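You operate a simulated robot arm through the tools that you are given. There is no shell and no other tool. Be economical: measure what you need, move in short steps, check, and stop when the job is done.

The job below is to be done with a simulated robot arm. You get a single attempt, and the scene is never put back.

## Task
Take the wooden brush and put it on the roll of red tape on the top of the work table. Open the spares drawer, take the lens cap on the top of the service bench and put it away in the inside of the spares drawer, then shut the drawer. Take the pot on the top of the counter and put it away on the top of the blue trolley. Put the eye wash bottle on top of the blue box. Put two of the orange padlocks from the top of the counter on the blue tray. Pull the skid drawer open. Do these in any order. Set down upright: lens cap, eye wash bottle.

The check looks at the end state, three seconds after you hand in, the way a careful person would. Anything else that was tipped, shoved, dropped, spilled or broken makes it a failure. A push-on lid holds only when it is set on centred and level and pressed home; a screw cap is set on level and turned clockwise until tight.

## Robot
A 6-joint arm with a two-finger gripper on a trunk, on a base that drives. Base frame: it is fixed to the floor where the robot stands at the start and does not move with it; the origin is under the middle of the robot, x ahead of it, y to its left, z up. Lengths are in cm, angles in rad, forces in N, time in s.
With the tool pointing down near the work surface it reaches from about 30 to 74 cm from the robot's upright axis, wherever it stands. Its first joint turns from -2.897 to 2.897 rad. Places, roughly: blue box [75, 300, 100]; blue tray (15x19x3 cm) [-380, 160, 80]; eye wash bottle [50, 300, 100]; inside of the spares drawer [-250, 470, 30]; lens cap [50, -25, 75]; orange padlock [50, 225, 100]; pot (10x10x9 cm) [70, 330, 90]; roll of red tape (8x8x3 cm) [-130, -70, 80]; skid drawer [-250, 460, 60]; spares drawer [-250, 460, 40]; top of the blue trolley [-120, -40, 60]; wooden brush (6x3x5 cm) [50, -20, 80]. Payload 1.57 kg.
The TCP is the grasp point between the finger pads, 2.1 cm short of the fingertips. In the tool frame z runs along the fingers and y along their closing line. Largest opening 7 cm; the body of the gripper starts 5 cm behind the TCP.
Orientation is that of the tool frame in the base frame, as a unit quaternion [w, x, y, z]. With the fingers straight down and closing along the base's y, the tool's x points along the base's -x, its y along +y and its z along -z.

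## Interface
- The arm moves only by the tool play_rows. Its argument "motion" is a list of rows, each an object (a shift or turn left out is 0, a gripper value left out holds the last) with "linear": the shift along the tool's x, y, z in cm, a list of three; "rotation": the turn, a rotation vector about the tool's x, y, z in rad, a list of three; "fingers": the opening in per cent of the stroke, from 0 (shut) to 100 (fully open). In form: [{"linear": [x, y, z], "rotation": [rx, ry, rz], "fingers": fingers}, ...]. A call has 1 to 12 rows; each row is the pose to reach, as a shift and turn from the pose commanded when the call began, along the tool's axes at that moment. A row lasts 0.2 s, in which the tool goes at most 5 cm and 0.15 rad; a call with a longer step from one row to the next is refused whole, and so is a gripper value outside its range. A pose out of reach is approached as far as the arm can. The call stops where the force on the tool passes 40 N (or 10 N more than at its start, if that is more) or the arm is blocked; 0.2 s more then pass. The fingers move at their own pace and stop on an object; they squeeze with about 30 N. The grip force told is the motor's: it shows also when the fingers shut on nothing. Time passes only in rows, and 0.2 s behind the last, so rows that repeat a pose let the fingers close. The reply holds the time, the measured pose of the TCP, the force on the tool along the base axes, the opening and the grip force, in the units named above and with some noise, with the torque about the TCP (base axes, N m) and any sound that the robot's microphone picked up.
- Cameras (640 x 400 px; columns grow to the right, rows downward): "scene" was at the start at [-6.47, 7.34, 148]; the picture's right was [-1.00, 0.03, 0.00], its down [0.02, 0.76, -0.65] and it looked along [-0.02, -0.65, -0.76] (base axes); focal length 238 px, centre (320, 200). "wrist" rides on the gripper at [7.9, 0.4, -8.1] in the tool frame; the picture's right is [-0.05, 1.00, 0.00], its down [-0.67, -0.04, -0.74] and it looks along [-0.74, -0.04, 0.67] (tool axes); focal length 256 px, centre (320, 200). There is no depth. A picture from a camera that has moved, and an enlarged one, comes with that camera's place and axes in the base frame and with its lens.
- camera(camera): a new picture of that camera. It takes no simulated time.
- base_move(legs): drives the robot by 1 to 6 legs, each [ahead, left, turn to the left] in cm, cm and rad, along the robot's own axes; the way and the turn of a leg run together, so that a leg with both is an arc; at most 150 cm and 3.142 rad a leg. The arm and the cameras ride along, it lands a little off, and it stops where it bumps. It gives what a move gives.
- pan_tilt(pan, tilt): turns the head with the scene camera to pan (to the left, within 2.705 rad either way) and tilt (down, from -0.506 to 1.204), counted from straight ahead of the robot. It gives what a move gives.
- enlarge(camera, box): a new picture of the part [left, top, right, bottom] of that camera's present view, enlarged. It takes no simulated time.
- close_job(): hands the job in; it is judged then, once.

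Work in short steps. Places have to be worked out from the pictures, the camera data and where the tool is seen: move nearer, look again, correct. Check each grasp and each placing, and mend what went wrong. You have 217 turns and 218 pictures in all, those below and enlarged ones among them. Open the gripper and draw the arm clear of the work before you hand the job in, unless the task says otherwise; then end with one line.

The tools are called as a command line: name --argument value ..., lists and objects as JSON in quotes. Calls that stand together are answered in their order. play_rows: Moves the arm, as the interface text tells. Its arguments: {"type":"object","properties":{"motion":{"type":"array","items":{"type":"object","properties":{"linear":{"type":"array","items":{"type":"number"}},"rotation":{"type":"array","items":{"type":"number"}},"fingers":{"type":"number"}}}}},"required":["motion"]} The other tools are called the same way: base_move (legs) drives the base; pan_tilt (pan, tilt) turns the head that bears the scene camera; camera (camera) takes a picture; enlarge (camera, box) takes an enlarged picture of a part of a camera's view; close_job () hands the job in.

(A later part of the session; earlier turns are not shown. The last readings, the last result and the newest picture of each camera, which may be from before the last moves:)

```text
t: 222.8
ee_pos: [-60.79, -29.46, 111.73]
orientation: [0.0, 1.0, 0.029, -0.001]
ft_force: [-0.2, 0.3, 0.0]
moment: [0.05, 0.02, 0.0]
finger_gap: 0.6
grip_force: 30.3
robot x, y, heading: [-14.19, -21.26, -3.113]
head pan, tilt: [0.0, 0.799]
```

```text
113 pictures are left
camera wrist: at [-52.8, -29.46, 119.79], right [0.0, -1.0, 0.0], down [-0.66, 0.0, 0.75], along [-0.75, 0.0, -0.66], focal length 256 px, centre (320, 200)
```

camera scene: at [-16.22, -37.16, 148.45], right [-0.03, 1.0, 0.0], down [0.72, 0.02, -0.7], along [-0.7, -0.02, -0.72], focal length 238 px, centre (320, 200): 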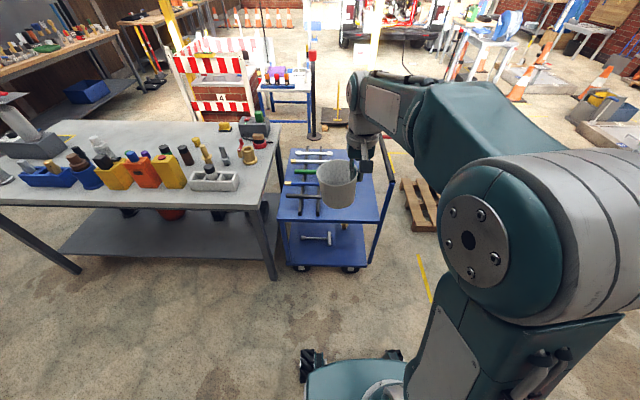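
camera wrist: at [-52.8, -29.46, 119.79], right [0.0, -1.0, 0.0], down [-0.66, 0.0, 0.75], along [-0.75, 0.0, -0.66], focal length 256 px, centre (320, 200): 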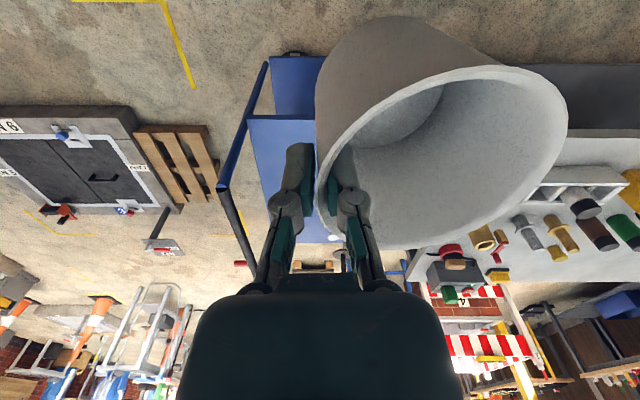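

The trolley's free space is on its right part (y≈−31…−12). I drive 22 cm ahead and inspect from above.

base_move --legs '[[22, 0, 0]]'

enlarge --camera "scene" --box '[250, 120, 450, 320]'

camera --camera "wrist"

```text
t: 224.5
ee_pos: [-82.81, -30.27, 111.68]
orientation: [0.0, 1.0, 0.03, -0.002]
ft_force: [-0.3, 0.3, -1.3]
moment: [0.06, -0.03, 0.02]
finger_gap: 0.61
grip_force: 29.7
robot x, y, heading: [-36.31, -22.23, -3.111]
head pan, tilt: [0.0, 0.799]
```

```text
2.00 times, centred on (350, 220) of scene
camera zoom: at [-38.27, -37.93, 148.44], right [-0.03, 1.0, 0.0], down [0.72, 0.02, -0.7], along [-0.7, -0.02, -0.72], focal length 477 px, centre (260, 160)
```

zoom: 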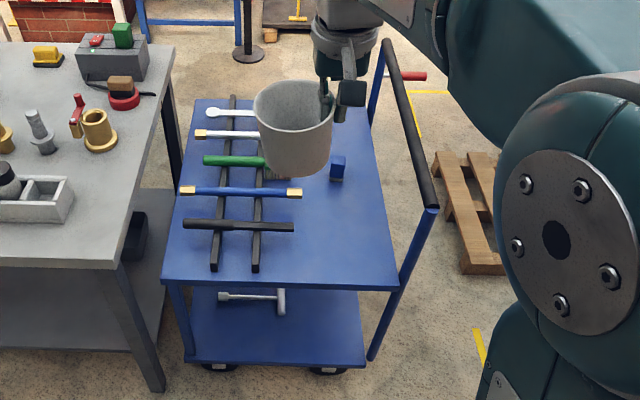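

```text
111 pictures are left
camera wrist: at [-74.87, -30.27, 119.78], right [0.01, -1.0, 0.0], down [-0.66, 0.0, 0.75], along [-0.75, 0.0, -0.66], focal length 256 px, centre (320, 200)
```

wrist: 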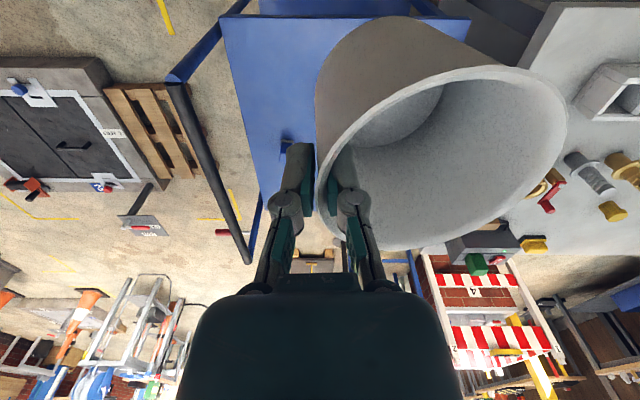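

Trolley top measured at z≈57.3, handle bar at y≈−10, z≈83; brush still sits on the tape. I aim the pot centre at [-104,-24], coming with the base a bit farther left.

base_move --legs '[[5, 12, 0]]'

play_rows --motion '[{"linear": [-2.3, -4, 0]}, {"linear": [-4.6, -8, 0]}, {"linear": [-6.9, -12, 0]}, {"linear": [-9.2, -16, 0]}, {"linear": [-11.5, -20, 0]}, {"linear": [-13.6, -23.3, 1]}, {"linear": [-13.6, -23.3, 6]}]'

enlarge --camera "scene" --box '[250, 120, 450, 320]'

camera --camera "wrist"

```text
t: 225.8
ee_pos: [-87.42, -41.61, 111.71]
orientation: [0.002, 1.0, 0.028, -0.001]
ft_force: [-0.2, 0.5, -1.3]
moment: [0.06, -0.01, -0.03]
finger_gap: 0.58
grip_force: 29.7
robot x, y, heading: [-41.23, -34.02, -3.115]
head pan, tilt: [0.0, 0.799]
```

```text
t: 227.4
ee_pos: [-102.48, -20.36, 105.94]
orientation: [-0.004, 1.0, 0.029, -0.002]
ft_force: [1.1, -0.8, -1.5]
moment: [0.08, 0.01, 0.0]
finger_gap: 0.59
grip_force: 29.5
robot x, y, heading: [-41.03, -33.97, -3.111]
head pan, tilt: [0.0, 0.799]
```

```text
2.00 times, centred on (350, 220) of scene
camera zoom: at [-43.0, -50.03, 148.43], right [-0.03, 1.0, 0.0], down [0.72, 0.02, -0.7], along [-0.7, -0.02, -0.72], focal length 477 px, centre (260, 160)
```

zoom: 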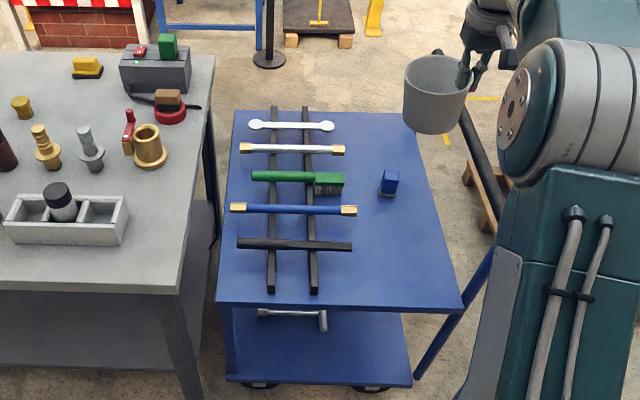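

```text
109 pictures are left
camera wrist: at [-94.44, -20.26, 113.97], right [0.0, -1.0, -0.01], down [-0.66, -0.01, 0.75], along [-0.75, 0.0, -0.66], focal length 256 px, centre (320, 200)
```

wrist: 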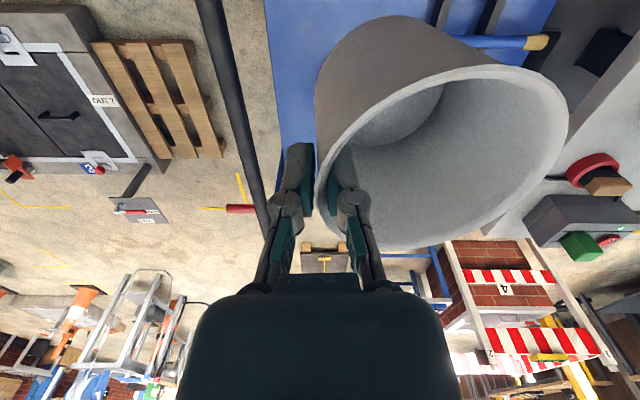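

The spot under the pot (≈[-102.5,-24]) is clear: tools end at y≈−31, −29. I shift 0.8 cm away from the rack and descend to z≈70, then check.

play_rows --motion '[{"linear": [0, -0.8, 4.5]}, {"linear": [0, -0.8, 9]}, {"linear": [0, -0.8, 13.5]}, {"linear": [0, -0.8, 18]}, {"linear": [0, -0.8, 22.5]}, {"linear": [0, -0.8, 27]}, {"linear": [0, -0.8, 31.5]}, {"linear": [0, -0.8, 35.5]}]'

enlarge --camera "scene" --box '[250, 120, 450, 320]'

camera --camera "wrist"

```text
t: 229.2
ee_pos: [-102.61, -18.9, 70.37]
orientation: [-0.001, 1.0, 0.028, -0.003]
ft_force: [0.0, -0.2, -1.4]
moment: [0.05, 0.0, 0.01]
finger_gap: 0.57
grip_force: 30.3
robot x, y, heading: [-40.93, -34.31, -3.115]
head pan, tilt: [0.0, 0.799]
```

```text
2.00 times, centred on (350, 220) of scene
camera zoom: at [-43.04, -49.65, 148.45], right [-0.03, 1.0, 0.0], down [0.72, 0.02, -0.7], along [-0.7, -0.02, -0.72], focal length 477 px, centre (260, 160)
```

zoom: 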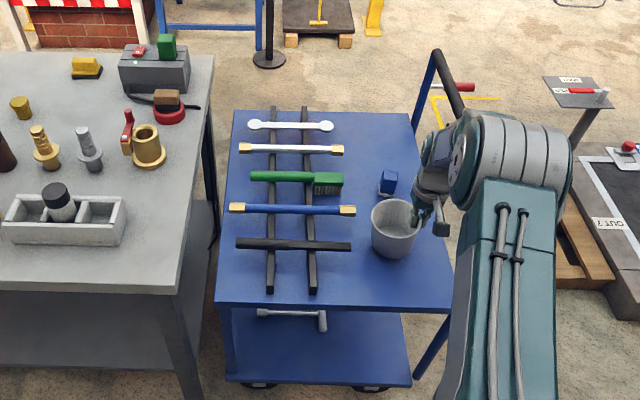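

```text
107 pictures are left
camera wrist: at [-94.66, -18.94, 78.42], right [0.0, -1.0, 0.0], down [-0.66, 0.0, 0.75], along [-0.75, 0.0, -0.66], focal length 256 px, centre (320, 200)
```

wrist: 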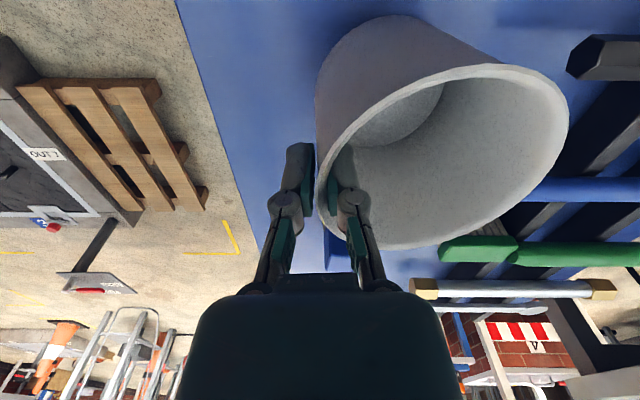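

Clear all round. I lower in small steps to contact.

play_rows --motion '[{"linear": [0, 0, 2]}, {"linear": [0, 0, 3.5]}, {"linear": [0, 0, 4.2]}, {"linear": [0, 0, 4.7]}]'

play_rows --motion '[{"linear": [0, 0, 0.3]}, {"linear": [0, 0, 0.6]}]'

```text
t: 230.2
ee_pos: [-102.59, -18.93, 65.84]
orientation: [-0.002, 1.0, 0.028, -0.004]
ft_force: [-4.9, -2.2, 30.3]
moment: [-0.82, 0.05, 0.04]
finger_gap: 0.71
grip_force: 30.2
robot x, y, heading: [-41.3, -34.23, -3.112]
head pan, tilt: [0.0, 0.799]
```

```text
t: 230.8
ee_pos: [-102.47, -18.91, 65.18]
orientation: [-0.002, 1.0, 0.029, -0.002]
ft_force: [-2.9, -5.5, 30.6]
moment: [-0.82, 0.01, 0.05]
finger_gap: 0.67
grip_force: 30.4
robot x, y, heading: [-40.77, -34.26, -3.115]
head pan, tilt: [0.0, 0.799]
```

The pot is on the trolley. I open the fingers and rise straight up.

play_rows --motion '[{"linear": [0, 0, -0.3], "fingers": 30}, {"linear": [0, 0, -0.3], "fingers": 50}, {"linear": [0, 0, -0.3]}, {"linear": [0, 0, -3]}, {"linear": [0, 0, -7.5]}, {"linear": [0, 0, -12]}, {"linear": [0, 0, -16.5]}, {"linear": [0, 0, -21]}, {"linear": [0, 0, -25.5]}, {"linear": [0, 0, -30]}, {"linear": [0, 0, -34.5]}, {"linear": [0, 0, -39]}]'

enlarge --camera "scene" --box '[250, 120, 450, 320]'

```text
t: 233.4
ee_pos: [-102.5, -18.98, 104.03]
orientation: [-0.001, 1.0, 0.028, -0.002]
ft_force: [-1.2, -0.4, 0.1]
moment: [0.0, -0.03, 0.01]
finger_gap: 3.48
grip_force: 0.0
robot x, y, heading: [-40.64, -34.22, -3.113]
head pan, tilt: [0.0, 0.799]
```

```text
2.00 times, centred on (350, 220) of scene
camera zoom: at [-43.0, -49.66, 148.45], right [-0.03, 1.0, 0.0], down [0.72, 0.02, -0.7], along [-0.7, -0.02, -0.72], focal length 477 px, centre (260, 160)
```

zoom: 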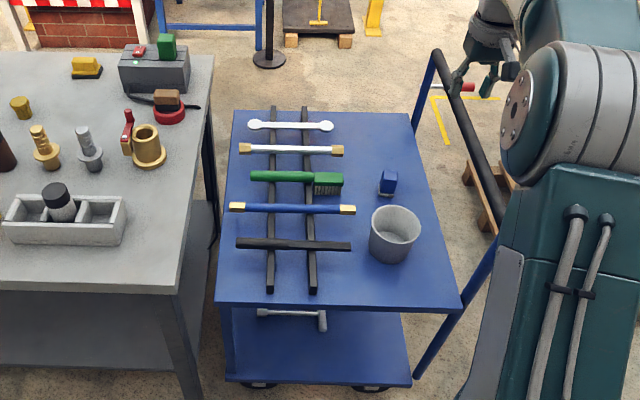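

The pot stands well on the trolley. Next the lens cap: I retract, turn to face the service bench and drive up to it.

play_rows --motion '[{"linear": [4.5, 2, -1]}, {"linear": [9, 4, -2]}, {"linear": [13.5, 6, -3]}, {"linear": [18, 8, -4], "fingers": 100}]'

base_move --legs '[[0, 0, 3.115], [36, 3, 0]]'

camera --camera "wrist"

```text
refused: row 1 steps farther than a row can; nothing moved
```

```text
t: 243.0
ee_pos: [55.96, -48.55, 103.97]
orientation: [0.001, -0.011, 1.0, -0.002]
ft_force: [0.2, -0.6, -0.7]
moment: [0.0, 0.04, 0.01]
finger_gap: 3.5
grip_force: 0.0
robot x, y, heading: [-5.3, -31.64, -0.008]
head pan, tilt: [0.0, 0.799]
```

```text
105 pictures are left
camera wrist: at [48.02, -48.23, 112.09], right [0.03, 1.0, 0.0], down [0.66, -0.02, 0.75], along [0.75, -0.03, -0.66], focal length 256 px, centre (320, 200)
```

wrist: 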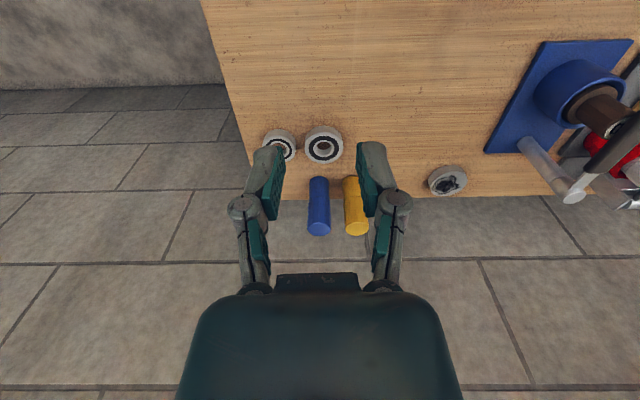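

No harm from the refused retract (the arm was high). I move the tool to view the lens cap.

play_rows --motion '[{"linear": [2.8, 3.8, 0]}, {"linear": [5.6, 7.6, 0]}, {"linear": [8.4, 11.4, 0]}, {"linear": [11.2, 15.2, 0]}, {"linear": [13.5, 18.5, 0], "fingers": 100}]'

camera --camera "wrist"

```text
t: 244.2
ee_pos: [42.1, -30.13, 103.95]
orientation: [0.002, -0.009, 1.0, -0.003]
ft_force: [-0.2, -0.1, -1.0]
moment: [-0.01, -0.01, 0.03]
finger_gap: 6.96
grip_force: 0.0
robot x, y, heading: [-4.79, -31.1, 0.0]
head pan, tilt: [0.0, 0.799]
```

```text
104 pictures are left
camera wrist: at [34.03, -29.88, 112.11], right [0.03, 1.0, 0.0], down [0.66, -0.02, 0.75], along [0.75, -0.03, -0.66], focal length 256 px, centre (320, 200)
```

wrist: 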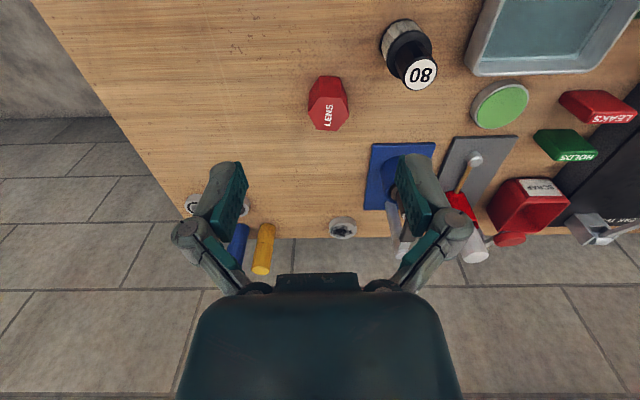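

I enlarge the cap to see its orientation.

enlarge --camera "wrist" --box '[280, 60, 380, 140]'

```text
5.00 times, centred on (330, 100) of wrist
camera zoom: at [34.03, -29.88, 112.11], right [0.03, 1.0, 0.0], down [0.66, -0.02, 0.75], along [0.75, -0.03, -0.66], focal length 1280 px, centre (270, 700)
```

zoom: 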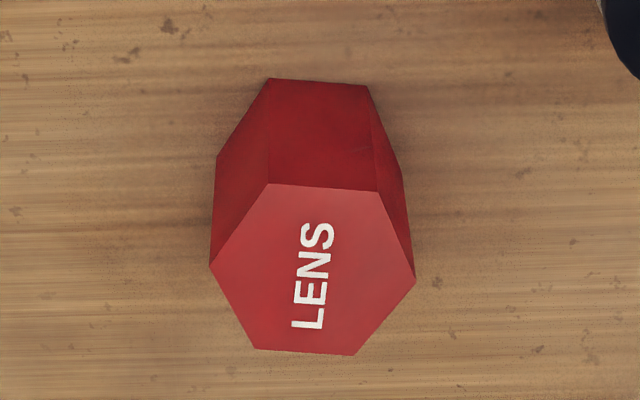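

The cap is a hexagonal prism at [50.5,-29.6], 4.3 cm across flats. I yaw the gripper 0.42 rad to align with a pair of flats, descend and grip.

play_rows --motion '[{"linear": [-3, 0.1, 2], "rotation": [0, 0, -0.141]}, {"linear": [-6, 0.2, 4], "rotation": [0, 0, -0.282]}, {"linear": [-8.4, 0.35, 7], "rotation": [0, 0, -0.423]}, {"linear": [-8.4, 0.35, 11.5], "rotation": [0, 0, -0.423]}]'

camera --camera "wrist"

```text
t: 245.2
ee_pos: [50.39, -29.73, 92.45]
orientation: [0.003, -0.22, 0.975, -0.002]
ft_force: [-0.4, 0.6, -0.2]
moment: [0.01, 0.01, 0.01]
finger_gap: 6.96
grip_force: 0.0
robot x, y, heading: [-5.12, -31.08, -0.004]
head pan, tilt: [0.0, 0.799]
```

```text
102 pictures are left
camera wrist: at [43.05, -32.75, 100.57], right [-0.38, 0.92, -0.01], down [0.61, 0.26, 0.75], along [0.69, 0.28, -0.66], focal length 256 px, centre (320, 200)
```

wrist: 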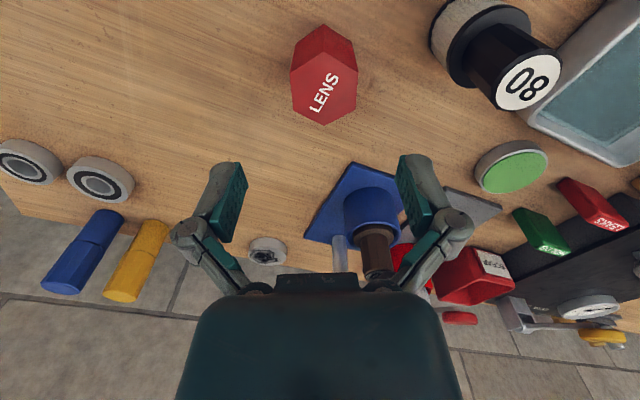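

Aligned with the flats. I descend 11.8 cm and close.

play_rows --motion '[{"linear": [0.2, 0.3, 4.5]}, {"linear": [0.2, 0.3, 8.5]}, {"linear": [0.2, 0.3, 10.8]}, {"linear": [0.2, 0.3, 11.7]}, {"linear": [0.2, 0.3, 11.7], "fingers": 0}, {"linear": [0.2, 0.3, 11.7]}, {"linear": [0.2, 0.3, 11.7]}]'

camera --camera "wrist"

```text
t: 246.8
ee_pos: [50.35, -29.56, 80.83]
orientation: [0.003, -0.22, 0.976, -0.003]
ft_force: [0.4, 0.7, 7.6]
moment: [0.1, -0.1, -0.06]
finger_gap: 4.3
grip_force: 30.5
robot x, y, heading: [-4.78, -31.16, -0.005]
head pan, tilt: [0.0, 0.799]
```

```text
101 pictures are left
camera wrist: at [42.85, -32.6, 88.88], right [-0.38, 0.92, -0.01], down [0.61, 0.26, 0.75], along [0.69, 0.28, -0.66], focal length 256 px, centre (320, 200)
```

wrist: 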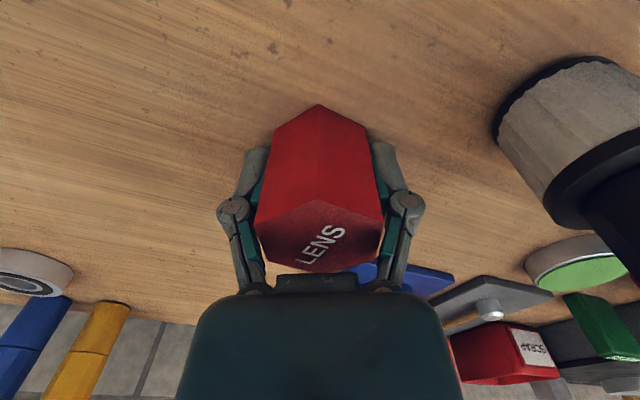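

The cap is gripped across flats (4.3). I lift, retract and drive toward the drawer.

play_rows --motion '[{"linear": [0, 0, -2]}, {"linear": [0, 0, -6.5]}, {"linear": [0, 0, -11]}, {"linear": [0, 0, -15.5]}, {"linear": [0, 0, -20]}, {"linear": [3.6, 1.7, -22]}, {"linear": [7.2, 3.4, -22]}]'

base_move --legs '[[-34, 0, 0], [0, 0, 1.576], [150, 0, 0], [150, 0, 0], [105, 0, 0]]'

camera --camera "wrist"

```text
t: 248.4
ee_pos: [42.02, -29.7, 102.79]
orientation: [0.002, -0.219, 0.976, -0.003]
ft_force: [0.8, 0.4, -1.4]
moment: [0.01, 0.0, -0.03]
finger_gap: 4.28
grip_force: 30.6
robot x, y, heading: [-4.57, -31.71, -0.002]
head pan, tilt: [0.0, 0.799]
```

```text
t: 273.6
ee_pos: [-40.97, 421.98, 102.75]
orientation: [-0.003, 0.85, -0.527, 0.0]
ft_force: [0.1, 0.7, -0.6]
moment: [-0.02, 0.0, -0.02]
finger_gap: 4.24
grip_force: 29.8
robot x, y, heading: [-38.39, 375.03, 1.582]
head pan, tilt: [0.0, 0.799]
```

```text
100 pictures are left
camera wrist: at [-37.91, 414.48, 110.83], right [-0.92, -0.39, 0.0], down [-0.27, 0.61, 0.75], along [-0.29, 0.69, -0.67], focal length 256 px, centre (320, 200)
```

wrist: 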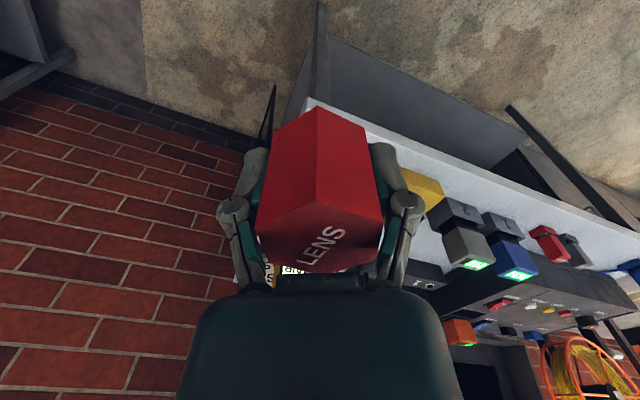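

I strafe to the drawer (x≈−243) and turn the tool so the camera points along +x, which keeps it inside the drawer footprint during the descent.

base_move --legs '[[0, 105, 0], [0, 100, 0]]'

play_rows --motion '[{"rotation": [0, 0, -0.142]}, {"rotation": [0, 0, -0.284]}, {"rotation": [0, 0, -0.426]}, {"rotation": [0, 0, -0.568]}, {"rotation": [0, 0, -0.71]}, {"rotation": [0, 0, -0.852]}, {"rotation": [0, 0, -0.994]}, {"rotation": [0, 0, -1.137]}]'

pan_tilt --pan 0.0 --tilt 0.95

camera --camera "scene"

camera --camera "wrist"

```text
t: 283.7
ee_pos: [-245.78, 417.77, 102.67]
orientation: [-0.002, 0.854, -0.52, 0.0]
ft_force: [-0.3, 0.3, 0.2]
moment: [0.01, 0.01, 0.02]
finger_gap: 4.3
grip_force: 30.0
robot x, y, heading: [-242.62, 370.21, 1.603]
head pan, tilt: [0.0, 0.799]
```

```text
t: 285.5
ee_pos: [-245.9, 417.86, 102.78]
orientation: [-0.003, 1.0, 0.024, 0.002]
ft_force: [0.2, -0.3, 0.6]
moment: [-0.01, 0.03, 0.0]
finger_gap: 4.3
grip_force: 30.1
robot x, y, heading: [-242.7, 370.77, 1.597]
head pan, tilt: [0.0, 0.799]
```

```text
t: 286.2
ee_pos: [-245.75, 417.75, 102.69]
orientation: [-0.002, 1.0, 0.023, 0.002]
ft_force: [0.3, -0.5, -0.3]
moment: [-0.01, -0.01, 0.02]
finger_gap: 4.27
grip_force: 30.0
robot x, y, heading: [-242.75, 370.98, 1.597]
head pan, tilt: [0.0, 0.949]
```

```text
99 pictures are left
camera scene: at [-258.31, 371.64, 147.3], right [1.0, 0.03, 0.0], down [0.02, -0.81, -0.58], along [-0.02, 0.58, -0.81], focal length 238 px, centre (320, 200)
```

scene: 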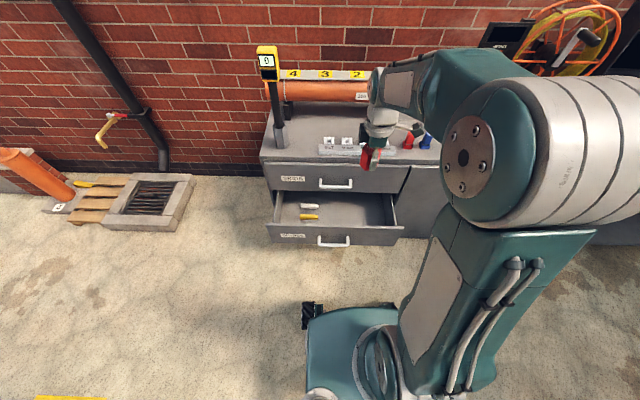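

```text
98 pictures are left
camera wrist: at [-237.95, 417.77, 110.86], right [-0.01, -1.0, 0.0], down [-0.67, 0.0, 0.74], along [-0.74, 0.01, -0.67], focal length 256 px, centre (320, 200)
```

wrist: 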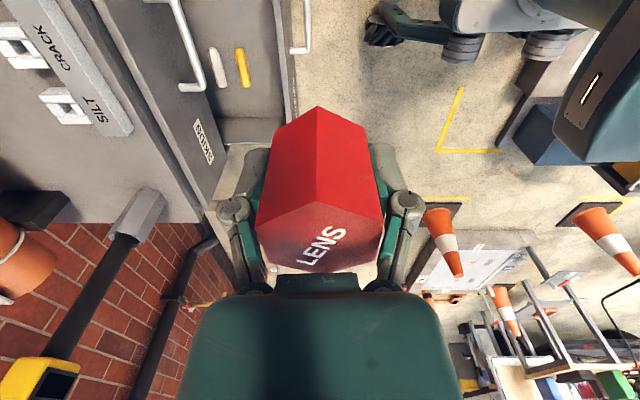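

The drawer's open window is y≈427–442; I aim the cap at [-237,434.5], away from the SKIDS handle. I move over it and lower to z≈70 first.

play_rows --motion '[{"linear": [2.3, -4, 0]}, {"linear": [4.6, -8, 0]}, {"linear": [6.9, -12, 0]}, {"linear": [9.5, -16.2, 0]}, {"linear": [9.5, -16.2, 4.9]}, {"linear": [9.5, -16.2, 9.8]}, {"linear": [9.5, -16.2, 14.7]}, {"linear": [9.5, -16.2, 19.6]}, {"linear": [9.5, -16.2, 24.5]}, {"linear": [9.5, -16.2, 29.4]}, {"linear": [9.5, -16.2, 33]}]'

camera --camera "wrist"

enlarge --camera "scene" --box '[230, 130, 470, 280]'

```text
t: 288.6
ee_pos: [-236.88, 434.67, 69.98]
orientation: [-0.003, 1.0, 0.023, 0.001]
ft_force: [0.7, -0.1, 0.8]
moment: [0.0, -0.02, 0.0]
finger_gap: 4.26
grip_force: 29.8
robot x, y, heading: [-242.31, 370.86, 1.603]
head pan, tilt: [0.0, 0.949]
```

```text
97 pictures are left
camera wrist: at [-228.95, 434.54, 78.03], right [-0.01, -1.0, -0.01], down [-0.67, 0.0, 0.74], along [-0.74, 0.01, -0.67], focal length 256 px, centre (320, 200)
```

wrist: 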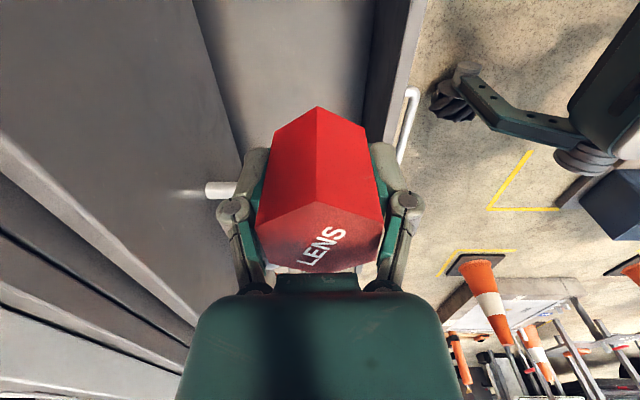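

```text
2.67 times, centred on (350, 205) of scene
camera zoom: at [-258.25, 371.75, 147.3], right [1.0, 0.03, 0.0], down [0.02, -0.81, -0.58], along [-0.02, 0.58, -0.81], focal length 636 px, centre (240, 187)
```

zoom: 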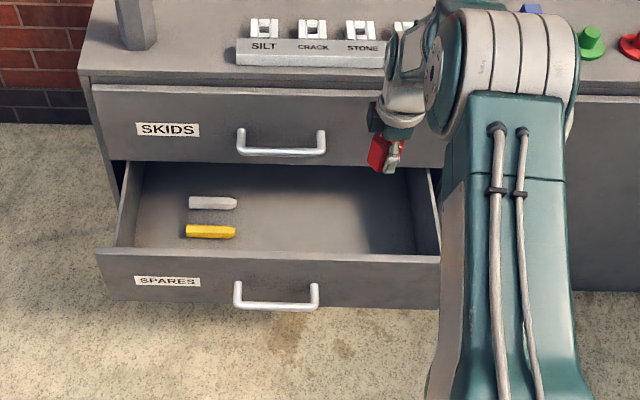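

The inner right wall is at x≈−227 and front panel inner edge at y≈430.5, so I shift to [-240.5,436] and lower to z≈45.

play_rows --motion '[{"linear": [-3.55, -1.45, 0]}, {"linear": [-3.55, -1.45, 4.9]}, {"linear": [-3.55, -1.45, 9.8]}, {"linear": [-3.55, -1.45, 14.7]}, {"linear": [-3.55, -1.45, 19.6]}, {"linear": [-3.55, -1.45, 24]}]'

camera --camera "wrist"

enlarge --camera "scene" --box '[230, 130, 470, 280]'

```text
t: 290.0
ee_pos: [-240.48, 436.16, 46.26]
orientation: [-0.004, 1.0, 0.022, 0.002]
ft_force: [0.9, 4.3, 4.1]
moment: [-0.23, 0.01, 0.01]
finger_gap: 4.29
grip_force: 30.2
robot x, y, heading: [-242.7, 370.78, 1.598]
head pan, tilt: [0.0, 0.949]
```

```text
95 pictures are left
camera wrist: at [-232.59, 436.04, 54.34], right [-0.01, -1.0, -0.01], down [-0.67, 0.0, 0.74], along [-0.74, 0.01, -0.67], focal length 256 px, centre (320, 200)
```

wrist: 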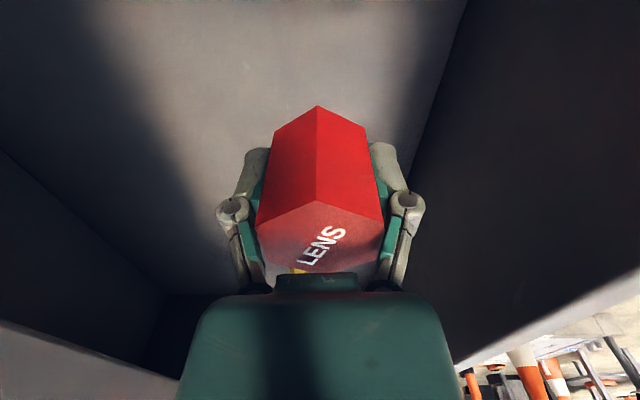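

```text
2.67 times, centred on (350, 205) of scene
camera zoom: at [-258.28, 371.7, 147.29], right [1.0, 0.03, 0.0], down [0.02, -0.81, -0.58], along [-0.02, 0.58, -0.81], focal length 636 px, centre (240, 187)
```

zoom: 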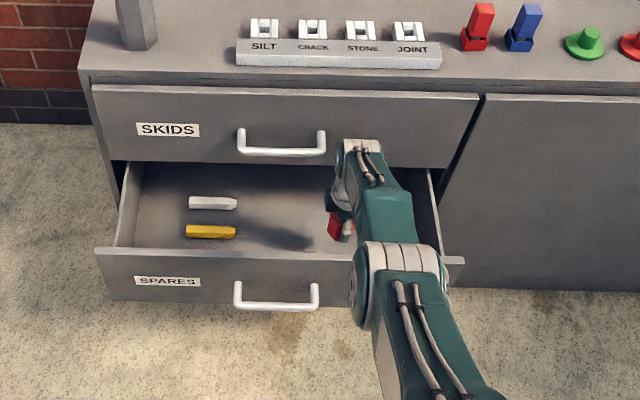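

A slight +y/+z force appears. I nudge 0.5 cm to +y and lower a little to see how it changes.

play_rows --motion '[{"linear": [0, -0.5, 0]}, {"linear": [0, -0.5, 0.6]}]'

```text
t: 290.6
ee_pos: [-240.45, 435.98, 46.0]
orientation: [-0.001, 1.0, 0.023, 0.001]
ft_force: [-0.1, 0.1, 0.1]
moment: [-0.02, -0.01, -0.04]
finger_gap: 4.25
grip_force: 30.1
out of reach, approached as far as the arm can: row 1, 2
robot x, y, heading: [-242.31, 370.77, 1.597]
head pan, tilt: [0.0, 0.949]
```

The arm is at its reach limit. I raise above the drawer, drive 8 cm nearer while compensating, and come down again.

play_rows --motion '[{"linear": [0, 0, -4.9]}, {"linear": [0, 0, -9.8]}, {"linear": [0, 0, -14.7]}, {"linear": [0, 0, -19.6]}, {"linear": [0, 0, -24.5]}, {"linear": [0, 4.5, -27]}, {"linear": [0, 8.5, -28]}]'

base_move --legs '[[8, 0, 0]]'

```text
refused: row 6 steps farther than a row can; nothing moved
```

```text
t: 291.7
ee_pos: [-240.72, 440.76, 44.77]
orientation: [0.012, 1.0, 0.022, 0.001]
ft_force: [0.0, -0.1, 0.2]
moment: [0.01, 0.0, 0.0]
finger_gap: 4.28
grip_force: 30.0
robot x, y, heading: [-242.72, 376.97, 1.6]
head pan, tilt: [0.0, 0.949]
stopped in leg 1: the robot was blocked; the commanded pose is now the measured one
```

That first call was refused and the base moved with the arm inside the drawer, bumping. I check the situation.

camera --camera "wrist"

enlarge --camera "scene" --box '[230, 130, 470, 280]'

```text
93 pictures are left
camera wrist: at [-232.78, 440.9, 52.8], right [-0.01, -1.0, 0.02], down [-0.67, 0.02, 0.74], along [-0.74, -0.01, -0.67], focal length 256 px, centre (320, 200)
```

wrist: 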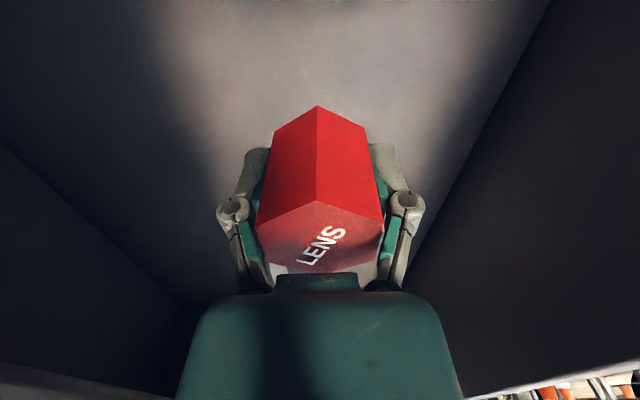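

```text
2.67 times, centred on (350, 205) of scene
camera zoom: at [-258.56, 377.73, 147.3], right [1.0, 0.03, 0.0], down [0.02, -0.81, -0.58], along [-0.02, 0.58, -0.81], focal length 636 px, centre (240, 187)
```

zoom: 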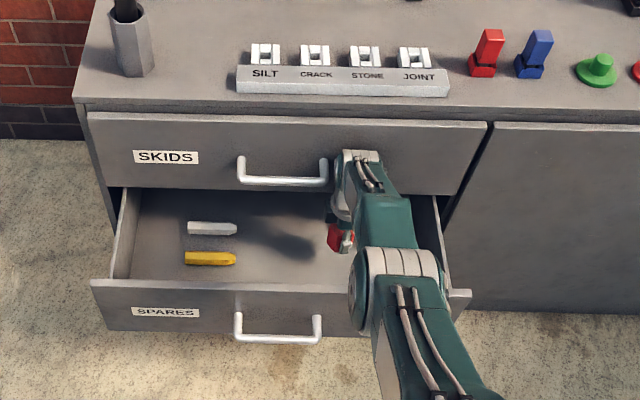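

Nothing was disturbed. Now within reach, I shift back 3.5 cm toward the drawer's middle and lower gently.

play_rows --motion '[{"linear": [0, 2, 0]}, {"linear": [0, 3.8, 0], "rotation": [0, 0.024, 0]}, {"linear": [0, 3.8, 2]}, {"linear": [0, 3.8, 3.5]}]'

```text
t: 292.7
ee_pos: [-240.58, 437.27, 41.33]
orientation: [0.01, 1.0, 0.022, 0.001]
ft_force: [0.1, 0.1, 0.0]
moment: [0.02, 0.0, -0.02]
finger_gap: 4.28
grip_force: 30.2
robot x, y, heading: [-242.77, 376.78, 1.598]
head pan, tilt: [0.0, 0.949]
```

Level within 1°. Creep down for contact.

play_rows --motion '[{"linear": [0, 0, 0.5]}, {"linear": [0, 0, 1.0]}, {"linear": [0, 0, 1.4]}]'

play_rows --motion '[{"linear": [0, 0, 0.3]}, {"linear": [0, 0, 0.6]}, {"linear": [0, 0, 0.9]}]'

```text
t: 293.5
ee_pos: [-240.52, 437.2, 39.8]
orientation: [0.011, 1.0, 0.022, 0.001]
ft_force: [0.8, 0.1, -1.0]
moment: [0.04, -0.01, -0.03]
finger_gap: 4.26
grip_force: 29.8
robot x, y, heading: [-242.5, 377.44, 1.599]
head pan, tilt: [0.0, 0.949]
```

```text
t: 294.3
ee_pos: [-240.53, 437.15, 39.01]
orientation: [0.011, 1.0, 0.023, 0.001]
ft_force: [0.7, 0.3, 0.0]
moment: [0.01, 0.03, -0.01]
finger_gap: 4.27
grip_force: 29.8
robot x, y, heading: [-242.93, 376.9, 1.603]
head pan, tilt: [0.0, 0.949]
```

No contact at 39.0 yet; keep creeping.

play_rows --motion '[{"linear": [0, 0, 0.4]}, {"linear": [0, 0, 0.8]}, {"linear": [0, 0, 1.2]}]'

play_rows --motion '[{"linear": [0, 0, 0.3]}, {"linear": [0, 0, 0.6]}, {"linear": [0, 0, 0.9]}]'

camera --camera "wrist"

```text
t: 295.1
ee_pos: [-240.6, 436.87, 38.46]
orientation: [0.011, 1.0, 0.022, 0.001]
ft_force: [0.4, 0.3, -0.4]
moment: [-0.02, -0.01, 0.0]
finger_gap: 4.28
grip_force: 29.6
out of reach, approached as far as the arm can: row 2, 3
robot x, y, heading: [-242.98, 377.21, 1.6]
head pan, tilt: [0.0, 0.949]
```

```text
t: 295.9
ee_pos: [-240.46, 436.39, 37.87]
orientation: [0.011, 1.0, 0.023, 0.001]
ft_force: [0.2, -0.1, -0.4]
moment: [-0.02, -0.01, 0.03]
finger_gap: 4.3
grip_force: 30.1
out of reach, approached as far as the arm can: row 2, 3
robot x, y, heading: [-243.07, 377.05, 1.599]
head pan, tilt: [0.0, 0.949]
```

```text
91 pictures are left
camera wrist: at [-232.63, 436.5, 46.02], right [-0.01, -1.0, 0.02], down [-0.67, 0.02, 0.74], along [-0.74, -0.01, -0.67], focal length 256 px, centre (320, 200)
```

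wrist: 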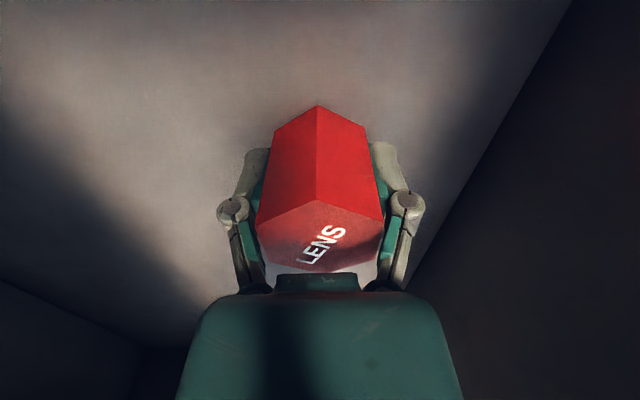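

Near the floor but at the reach limit again. I pull 1.5 cm back, drive the base 3.5 cm ahead, and continue down.

play_rows --motion '[{"linear": [0, 1, -0.5]}, {"linear": [0, 1.8, -0.5]}]'

base_move --legs '[[3.5, 0, 0]]'

play_rows --motion '[{"linear": [0, 0.5, 0.3]}, {"linear": [0, 0.8, 0.6]}, {"linear": [0, 0.8, 1.0]}]'

```text
t: 296.5
ee_pos: [-240.42, 434.6, 38.39]
orientation: [0.01, 1.0, 0.023, 0.0]
ft_force: [0.2, 0.2, -0.1]
moment: [0.0, 0.02, 0.01]
finger_gap: 4.26
grip_force: 29.9
robot x, y, heading: [-242.63, 377.21, 1.602]
head pan, tilt: [0.0, 0.949]
```

```text
t: 297.3
ee_pos: [-240.46, 438.11, 38.63]
orientation: [0.012, 1.0, 0.023, 0.001]
ft_force: [0.7, -0.8, -0.6]
moment: [0.01, 0.03, 0.0]
finger_gap: 4.26
grip_force: 30.2
robot x, y, heading: [-242.55, 380.63, 1.601]
head pan, tilt: [0.0, 0.949]
```

```text
t: 298.1
ee_pos: [-240.44, 437.43, 37.64]
orientation: [0.009, 1.0, 0.023, 0.0]
ft_force: [1.2, 0.2, 13.4]
moment: [0.27, 0.19, -0.05]
finger_gap: 4.29
grip_force: 30.4
robot x, y, heading: [-242.87, 380.78, 1.6]
head pan, tilt: [0.0, 0.949]
```

Contact with the drawer floor (13 N). I ease, open and rise.

play_rows --motion '[{"linear": [0, 0, 0.1]}, {"linear": [0, 0, -0.2], "fingers": 75}, {"linear": [0, 0, -0.2], "fingers": 80}, {"linear": [0, 0, -3]}, {"linear": [0, 0, -7.5]}, {"linear": [0, 0, -12]}, {"linear": [0, 0, -16.5]}, {"linear": [0, 0, -21]}, {"linear": [0, 0, -25.5]}, {"linear": [0, 0, -30]}, {"linear": [0, 0, -34.5]}]'

camera --camera "wrist"

enlarge --camera "scene" --box '[230, 130, 470, 280]'

```text
t: 300.5
ee_pos: [-240.56, 437.86, 72.05]
orientation: [0.012, 1.0, 0.022, 0.002]
ft_force: [0.5, -0.1, 0.2]
moment: [0.02, -0.04, -0.03]
finger_gap: 5.62
grip_force: 0.0
robot x, y, heading: [-243.31, 380.94, 1.604]
head pan, tilt: [0.0, 0.949]
```

```text
90 pictures are left
camera wrist: at [-232.67, 437.99, 80.23], right [-0.01, -1.0, 0.02], down [-0.67, 0.02, 0.74], along [-0.74, -0.01, -0.67], focal length 256 px, centre (320, 200)
```

wrist: 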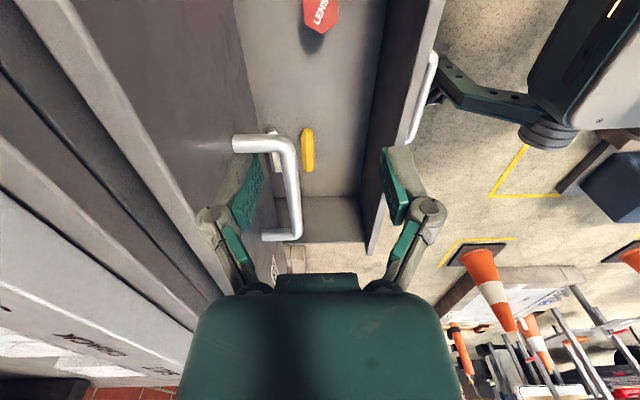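

```text
2.67 times, centred on (350, 205) of scene
camera zoom: at [-258.59, 381.65, 147.3], right [1.0, 0.03, 0.0], down [0.02, -0.81, -0.58], along [-0.02, 0.58, -0.81], focal length 636 px, centre (240, 187)
```

zoom: 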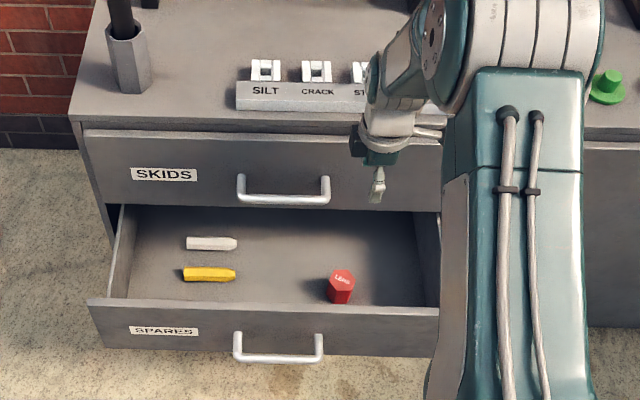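

The lens cap stands upright in the drawer. To shut it I'll push the front panel with closed, forward-pitched fingers at x≈−238 (beside the handles). First I back away and yaw the tool back.

base_move --legs '[[-9, 0, 0]]'

play_rows --motion '[{"linear": [0, 1, -1], "rotation": [0, 0, 0.142], "fingers": 0}, {"linear": [0, 2, -2], "rotation": [0, 0, 0.284]}, {"linear": [0, 3, -3], "rotation": [0, 0, 0.426]}, {"linear": [0, 4, -4], "rotation": [0, 0, 0.568]}, {"linear": [0, 5, -5], "rotation": [0, 0, 0.71]}, {"linear": [0, 6, -6], "rotation": [0, 0, 0.852]}, {"linear": [0, 7, -6], "rotation": [0, 0, 0.994]}, {"linear": [0, 8, -6], "rotation": [0, 0, 1.136]}, {"linear": [0, 8, -6], "rotation": [0, 0, 1.278]}, {"linear": [0, 8, -6], "rotation": [0, 0, 1.42]}, {"linear": [0, 8, -6], "rotation": [0, 0, 1.525]}]'

play_rows --motion '[{"linear": [0, 0, 0], "rotation": [0, -0.15, 0]}, {"linear": [1, 0, 2], "rotation": [0, -0.3, 0]}, {"linear": [2, 0, 5], "rotation": [0, -0.45, 0]}, {"linear": [4, 0, 8], "rotation": [0, -0.6, 0]}, {"linear": [6, 0, 11], "rotation": [0, -0.75, 0]}, {"linear": [8, 0, 14], "rotation": [0, -0.9, 0]}]'

camera --camera "scene"

```text
t: 301.6
ee_pos: [-240.27, 429.1, 72.04]
orientation: [0.01, 1.0, 0.023, 0.001]
ft_force: [-0.4, -0.3, -0.6]
moment: [-0.01, 0.02, 0.02]
finger_gap: 5.63
grip_force: 0.1
robot x, y, heading: [-242.57, 371.95, 1.6]
head pan, tilt: [0.0, 0.949]
```

```text
t: 304.0
ee_pos: [-239.99, 420.99, 78.32]
orientation: [0.008, 0.737, -0.675, 0.008]
ft_force: [0.2, 0.1, 0.0]
moment: [0.01, 0.02, 0.01]
finger_gap: 0.0
grip_force: 29.3
robot x, y, heading: [-242.17, 371.85, 1.597]
head pan, tilt: [0.0, 0.949]
```

```text
t: 305.4
ee_pos: [-239.17, 412.58, 64.33]
orientation: [-0.284, 0.669, -0.612, -0.313]
ft_force: [0.0, 0.6, 0.8]
moment: [-0.07, -0.02, -0.02]
finger_gap: 0.0
grip_force: 28.4
out of reach, approached as far as the arm can: row 3, 4
robot x, y, heading: [-242.37, 371.99, 1.601]
head pan, tilt: [0.0, 0.949]
```

```text
88 pictures are left
camera scene: at [-258.2, 372.72, 147.31], right [1.0, 0.03, 0.0], down [0.02, -0.81, -0.58], along [-0.02, 0.58, -0.81], focal length 238 px, centre (320, 200)
```

scene: 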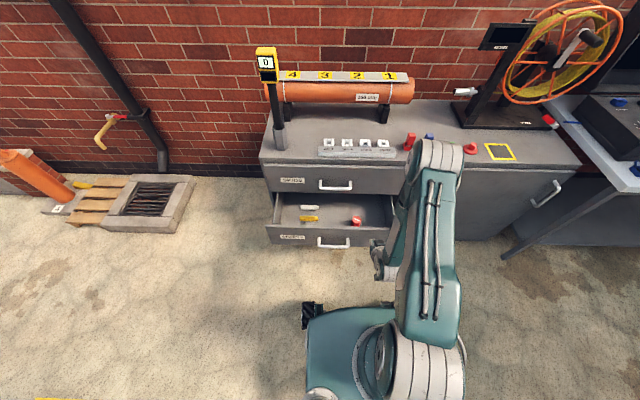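

Now I lower the closed fingertips to z≈46 in front of the drawer panel (panel front ≈425).

play_rows --motion '[{"linear": [3, 0, 3.5]}, {"linear": [5.5, 0, 7.5]}, {"linear": [8, 0, 11.5]}, {"linear": [9.75, 0, 14.6]}]'

enlarge --camera "scene" --box '[230, 150, 470, 300]'

```text
t: 306.4
ee_pos: [-239.66, 417.82, 47.71]
orientation: [-0.287, 0.669, -0.609, -0.314]
ft_force: [0.2, 0.3, -0.7]
moment: [0.03, -0.01, -0.03]
finger_gap: 0.0
grip_force: 28.3
robot x, y, heading: [-242.78, 371.89, 1.595]
head pan, tilt: [0.0, 0.949]
```

```text
2.67 times, centred on (350, 225) of scene
camera zoom: at [-258.3, 372.73, 147.3], right [1.0, 0.03, 0.0], down [0.02, -0.81, -0.58], along [-0.02, 0.58, -0.81], focal length 636 px, centre (240, 133)
```

zoom: 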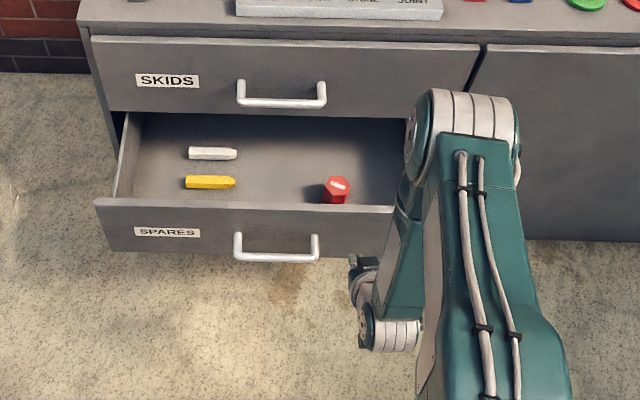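

I push slowly along +y, 1.2 cm per step.

play_rows --motion '[{"linear": [-1.5, 0, 1.8]}, {"linear": [-3, 0, 3.6]}, {"linear": [-3.8, 0, 4.6]}, {"linear": [-4.6, 0, 5.5]}, {"linear": [-5.4, 0, 6.5]}, {"linear": [-6.1, 0, 7.4]}, {"linear": [-6.9, 0, 8.3]}, {"linear": [-7.7, 0, 9.2]}, {"linear": [-8.5, 0, 10.2]}, {"linear": [-9.3, 0, 11.1]}]'

enlarge --camera "scene" --box '[230, 150, 470, 300]'

```text
t: 308.6
ee_pos: [-240.97, 432.33, 47.74]
orientation: [-0.287, 0.669, -0.61, -0.314]
ft_force: [0.0, -0.3, 0.3]
moment: [0.01, 0.01, -0.02]
finger_gap: 0.0
grip_force: 28.3
robot x, y, heading: [-242.48, 371.49, 1.598]
head pan, tilt: [0.0, 0.949]
```

```text
2.67 times, centred on (350, 225) of scene
camera zoom: at [-258.31, 372.76, 147.3], right [1.0, 0.03, 0.0], down [0.02, -0.81, -0.58], along [-0.02, 0.58, -0.81], focal length 636 px, centre (240, 133)
```

zoom: 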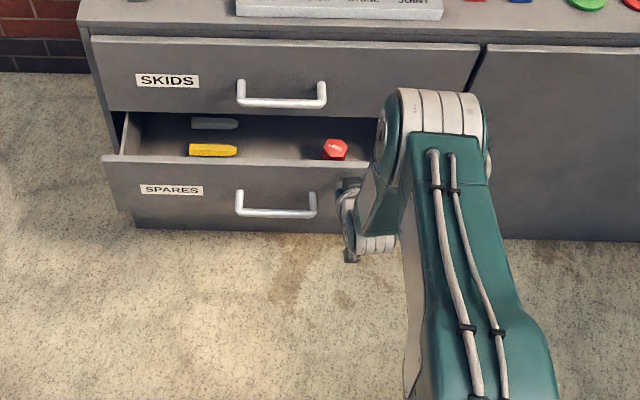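

The drawer is sliding shut with the cap standing. I continue until it stops.

play_rows --motion '[{"linear": [-0.75, -0.1, 0.9]}, {"linear": [-1.5, -0.2, 1.8]}, {"linear": [-2.3, -0.3, 2.8]}, {"linear": [-3.1, -0.4, 3.7]}, {"linear": [-3.8, -0.5, 4.6]}, {"linear": [-4.6, -0.6, 5.5]}, {"linear": [-5.4, -0.7, 6.5]}, {"linear": [-6.1, -0.8, 7.4]}, {"linear": [-6.9, -0.9, 8.3]}, {"linear": [-7.7, -1, 9.2]}, {"linear": [-8.3, -1.1, 10]}]'

enlarge --camera "scene" --box '[230, 150, 470, 300]'

```text
t: 310.7
ee_pos: [-240.98, 443.06, 47.39]
orientation: [-0.283, 0.67, -0.611, -0.311]
ft_force: [-0.9, -6.4, 3.6]
moment: [0.03, -0.04, -0.05]
finger_gap: 0.01
grip_force: 28.6
robot x, y, heading: [-242.87, 372.01, 1.597]
head pan, tilt: [0.0, 0.949]
stopped in row 10: the force on the tool passed its limit at 63 N (the readings are from after the stop); the commanded pose is now the measured one
```

```text
2.67 times, centred on (350, 225) of scene
camera zoom: at [-258.33, 372.74, 147.3], right [1.0, 0.03, 0.0], down [0.02, -0.81, -0.58], along [-0.02, 0.58, -0.81], focal length 636 px, centre (240, 133)
```

zoom: 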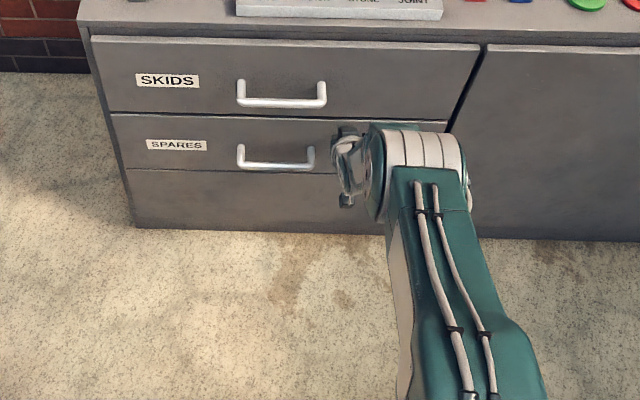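

The spares drawer is shut. Next, the SKIDS drawer: back off, raise, shift to x≈−253, and pitch/roll as before.

play_rows --motion '[{"linear": [0, 0, -4.5]}, {"linear": [-0.1, 1, -9]}, {"linear": [-0.2, 3, -13]}, {"linear": [-0.3, 6, -16.5], "rotation": [0, -0.1, 0]}, {"linear": [-0.3, 9, -18.5], "rotation": [0, -0.22, 0]}, {"linear": [-0.3, 12, -18.5], "rotation": [0, -0.32, 0], "fingers": 90}]'

play_rows --motion '[{"rotation": [0, 0, 0.143]}, {"rotation": [0, 0, 0.286]}, {"rotation": [0, 0, 0.429]}, {"rotation": [0, 0, 0.572]}, {"rotation": [0, 0, 0.715]}, {"rotation": [0, 0, 0.858]}, {"rotation": [0, 0, 1.0]}, {"rotation": [0, 0, 1.143]}, {"rotation": [0, 0, 1.286]}, {"rotation": [0, 0, 1.43]}, {"rotation": [0, 0, 1.571]}]'

camera --camera "wrist"

```text
t: 312.1
ee_pos: [-251.61, 428.03, 59.65]
orientation: [-0.379, 0.611, -0.558, -0.414]
ft_force: [-0.5, 0.1, 0.5]
moment: [-0.03, -0.01, 0.02]
finger_gap: 6.22
grip_force: 0.0
robot x, y, heading: [-243.03, 371.99, 1.602]
head pan, tilt: [0.0, 0.949]
```

```text
t: 314.5
ee_pos: [-251.71, 428.01, 59.62]
orientation: [-0.027, -0.037, 0.827, 0.56]
ft_force: [-0.1, 0.0, 0.0]
moment: [-0.01, -0.03, 0.01]
finger_gap: 6.32
grip_force: 0.0
robot x, y, heading: [-242.77, 372.03, 1.598]
head pan, tilt: [0.0, 0.949]
```

```text
84 pictures are left
camera wrist: at [-258.98, 420.01, 63.05], right [0.02, 0.37, 0.93], down [0.73, -0.64, 0.24], along [0.69, 0.67, -0.29], focal length 256 px, centre (320, 200)
```

wrist: 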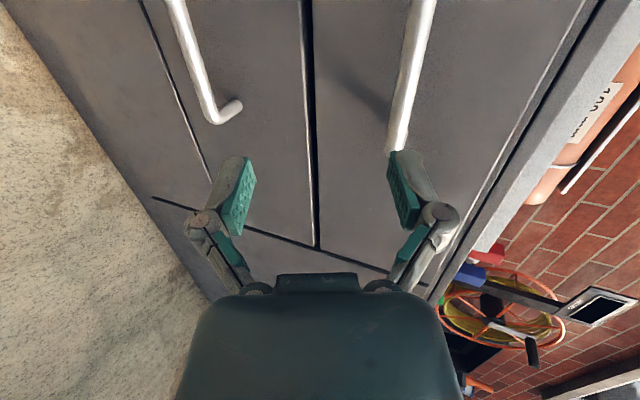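

The SKIDS bar is at ≈[-253,440.7,61.6]. I align vertically first, then check.

play_rows --motion '[{"linear": [0, 3.2, 0]}, {"linear": [0, 6.4, 2]}, {"linear": [0.2, 6.4, 5.5]}]'

camera --camera "wrist"

```text
t: 315.3
ee_pos: [-252.63, 435.52, 63.53]
orientation: [-0.026, -0.036, 0.827, 0.56]
ft_force: [-0.6, -0.2, -0.3]
moment: [0.0, 0.0, -0.02]
finger_gap: 6.3
grip_force: 0.3
robot x, y, heading: [-242.32, 371.86, 1.605]
head pan, tilt: [0.0, 0.949]
```

```text
83 pictures are left
camera wrist: at [-259.93, 427.48, 66.95], right [0.02, 0.37, 0.93], down [0.73, -0.64, 0.24], along [0.69, 0.67, -0.28], focal length 256 px, centre (320, 200)
```

wrist: 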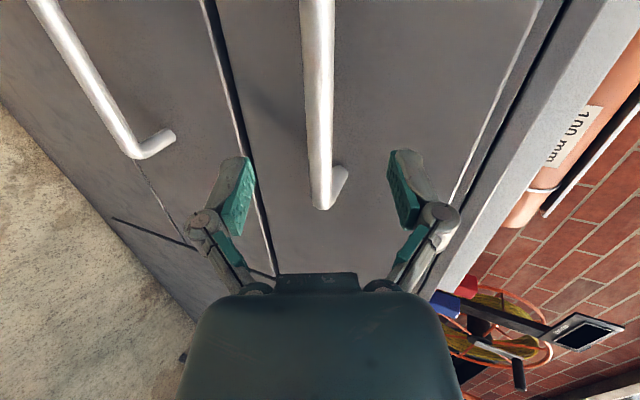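

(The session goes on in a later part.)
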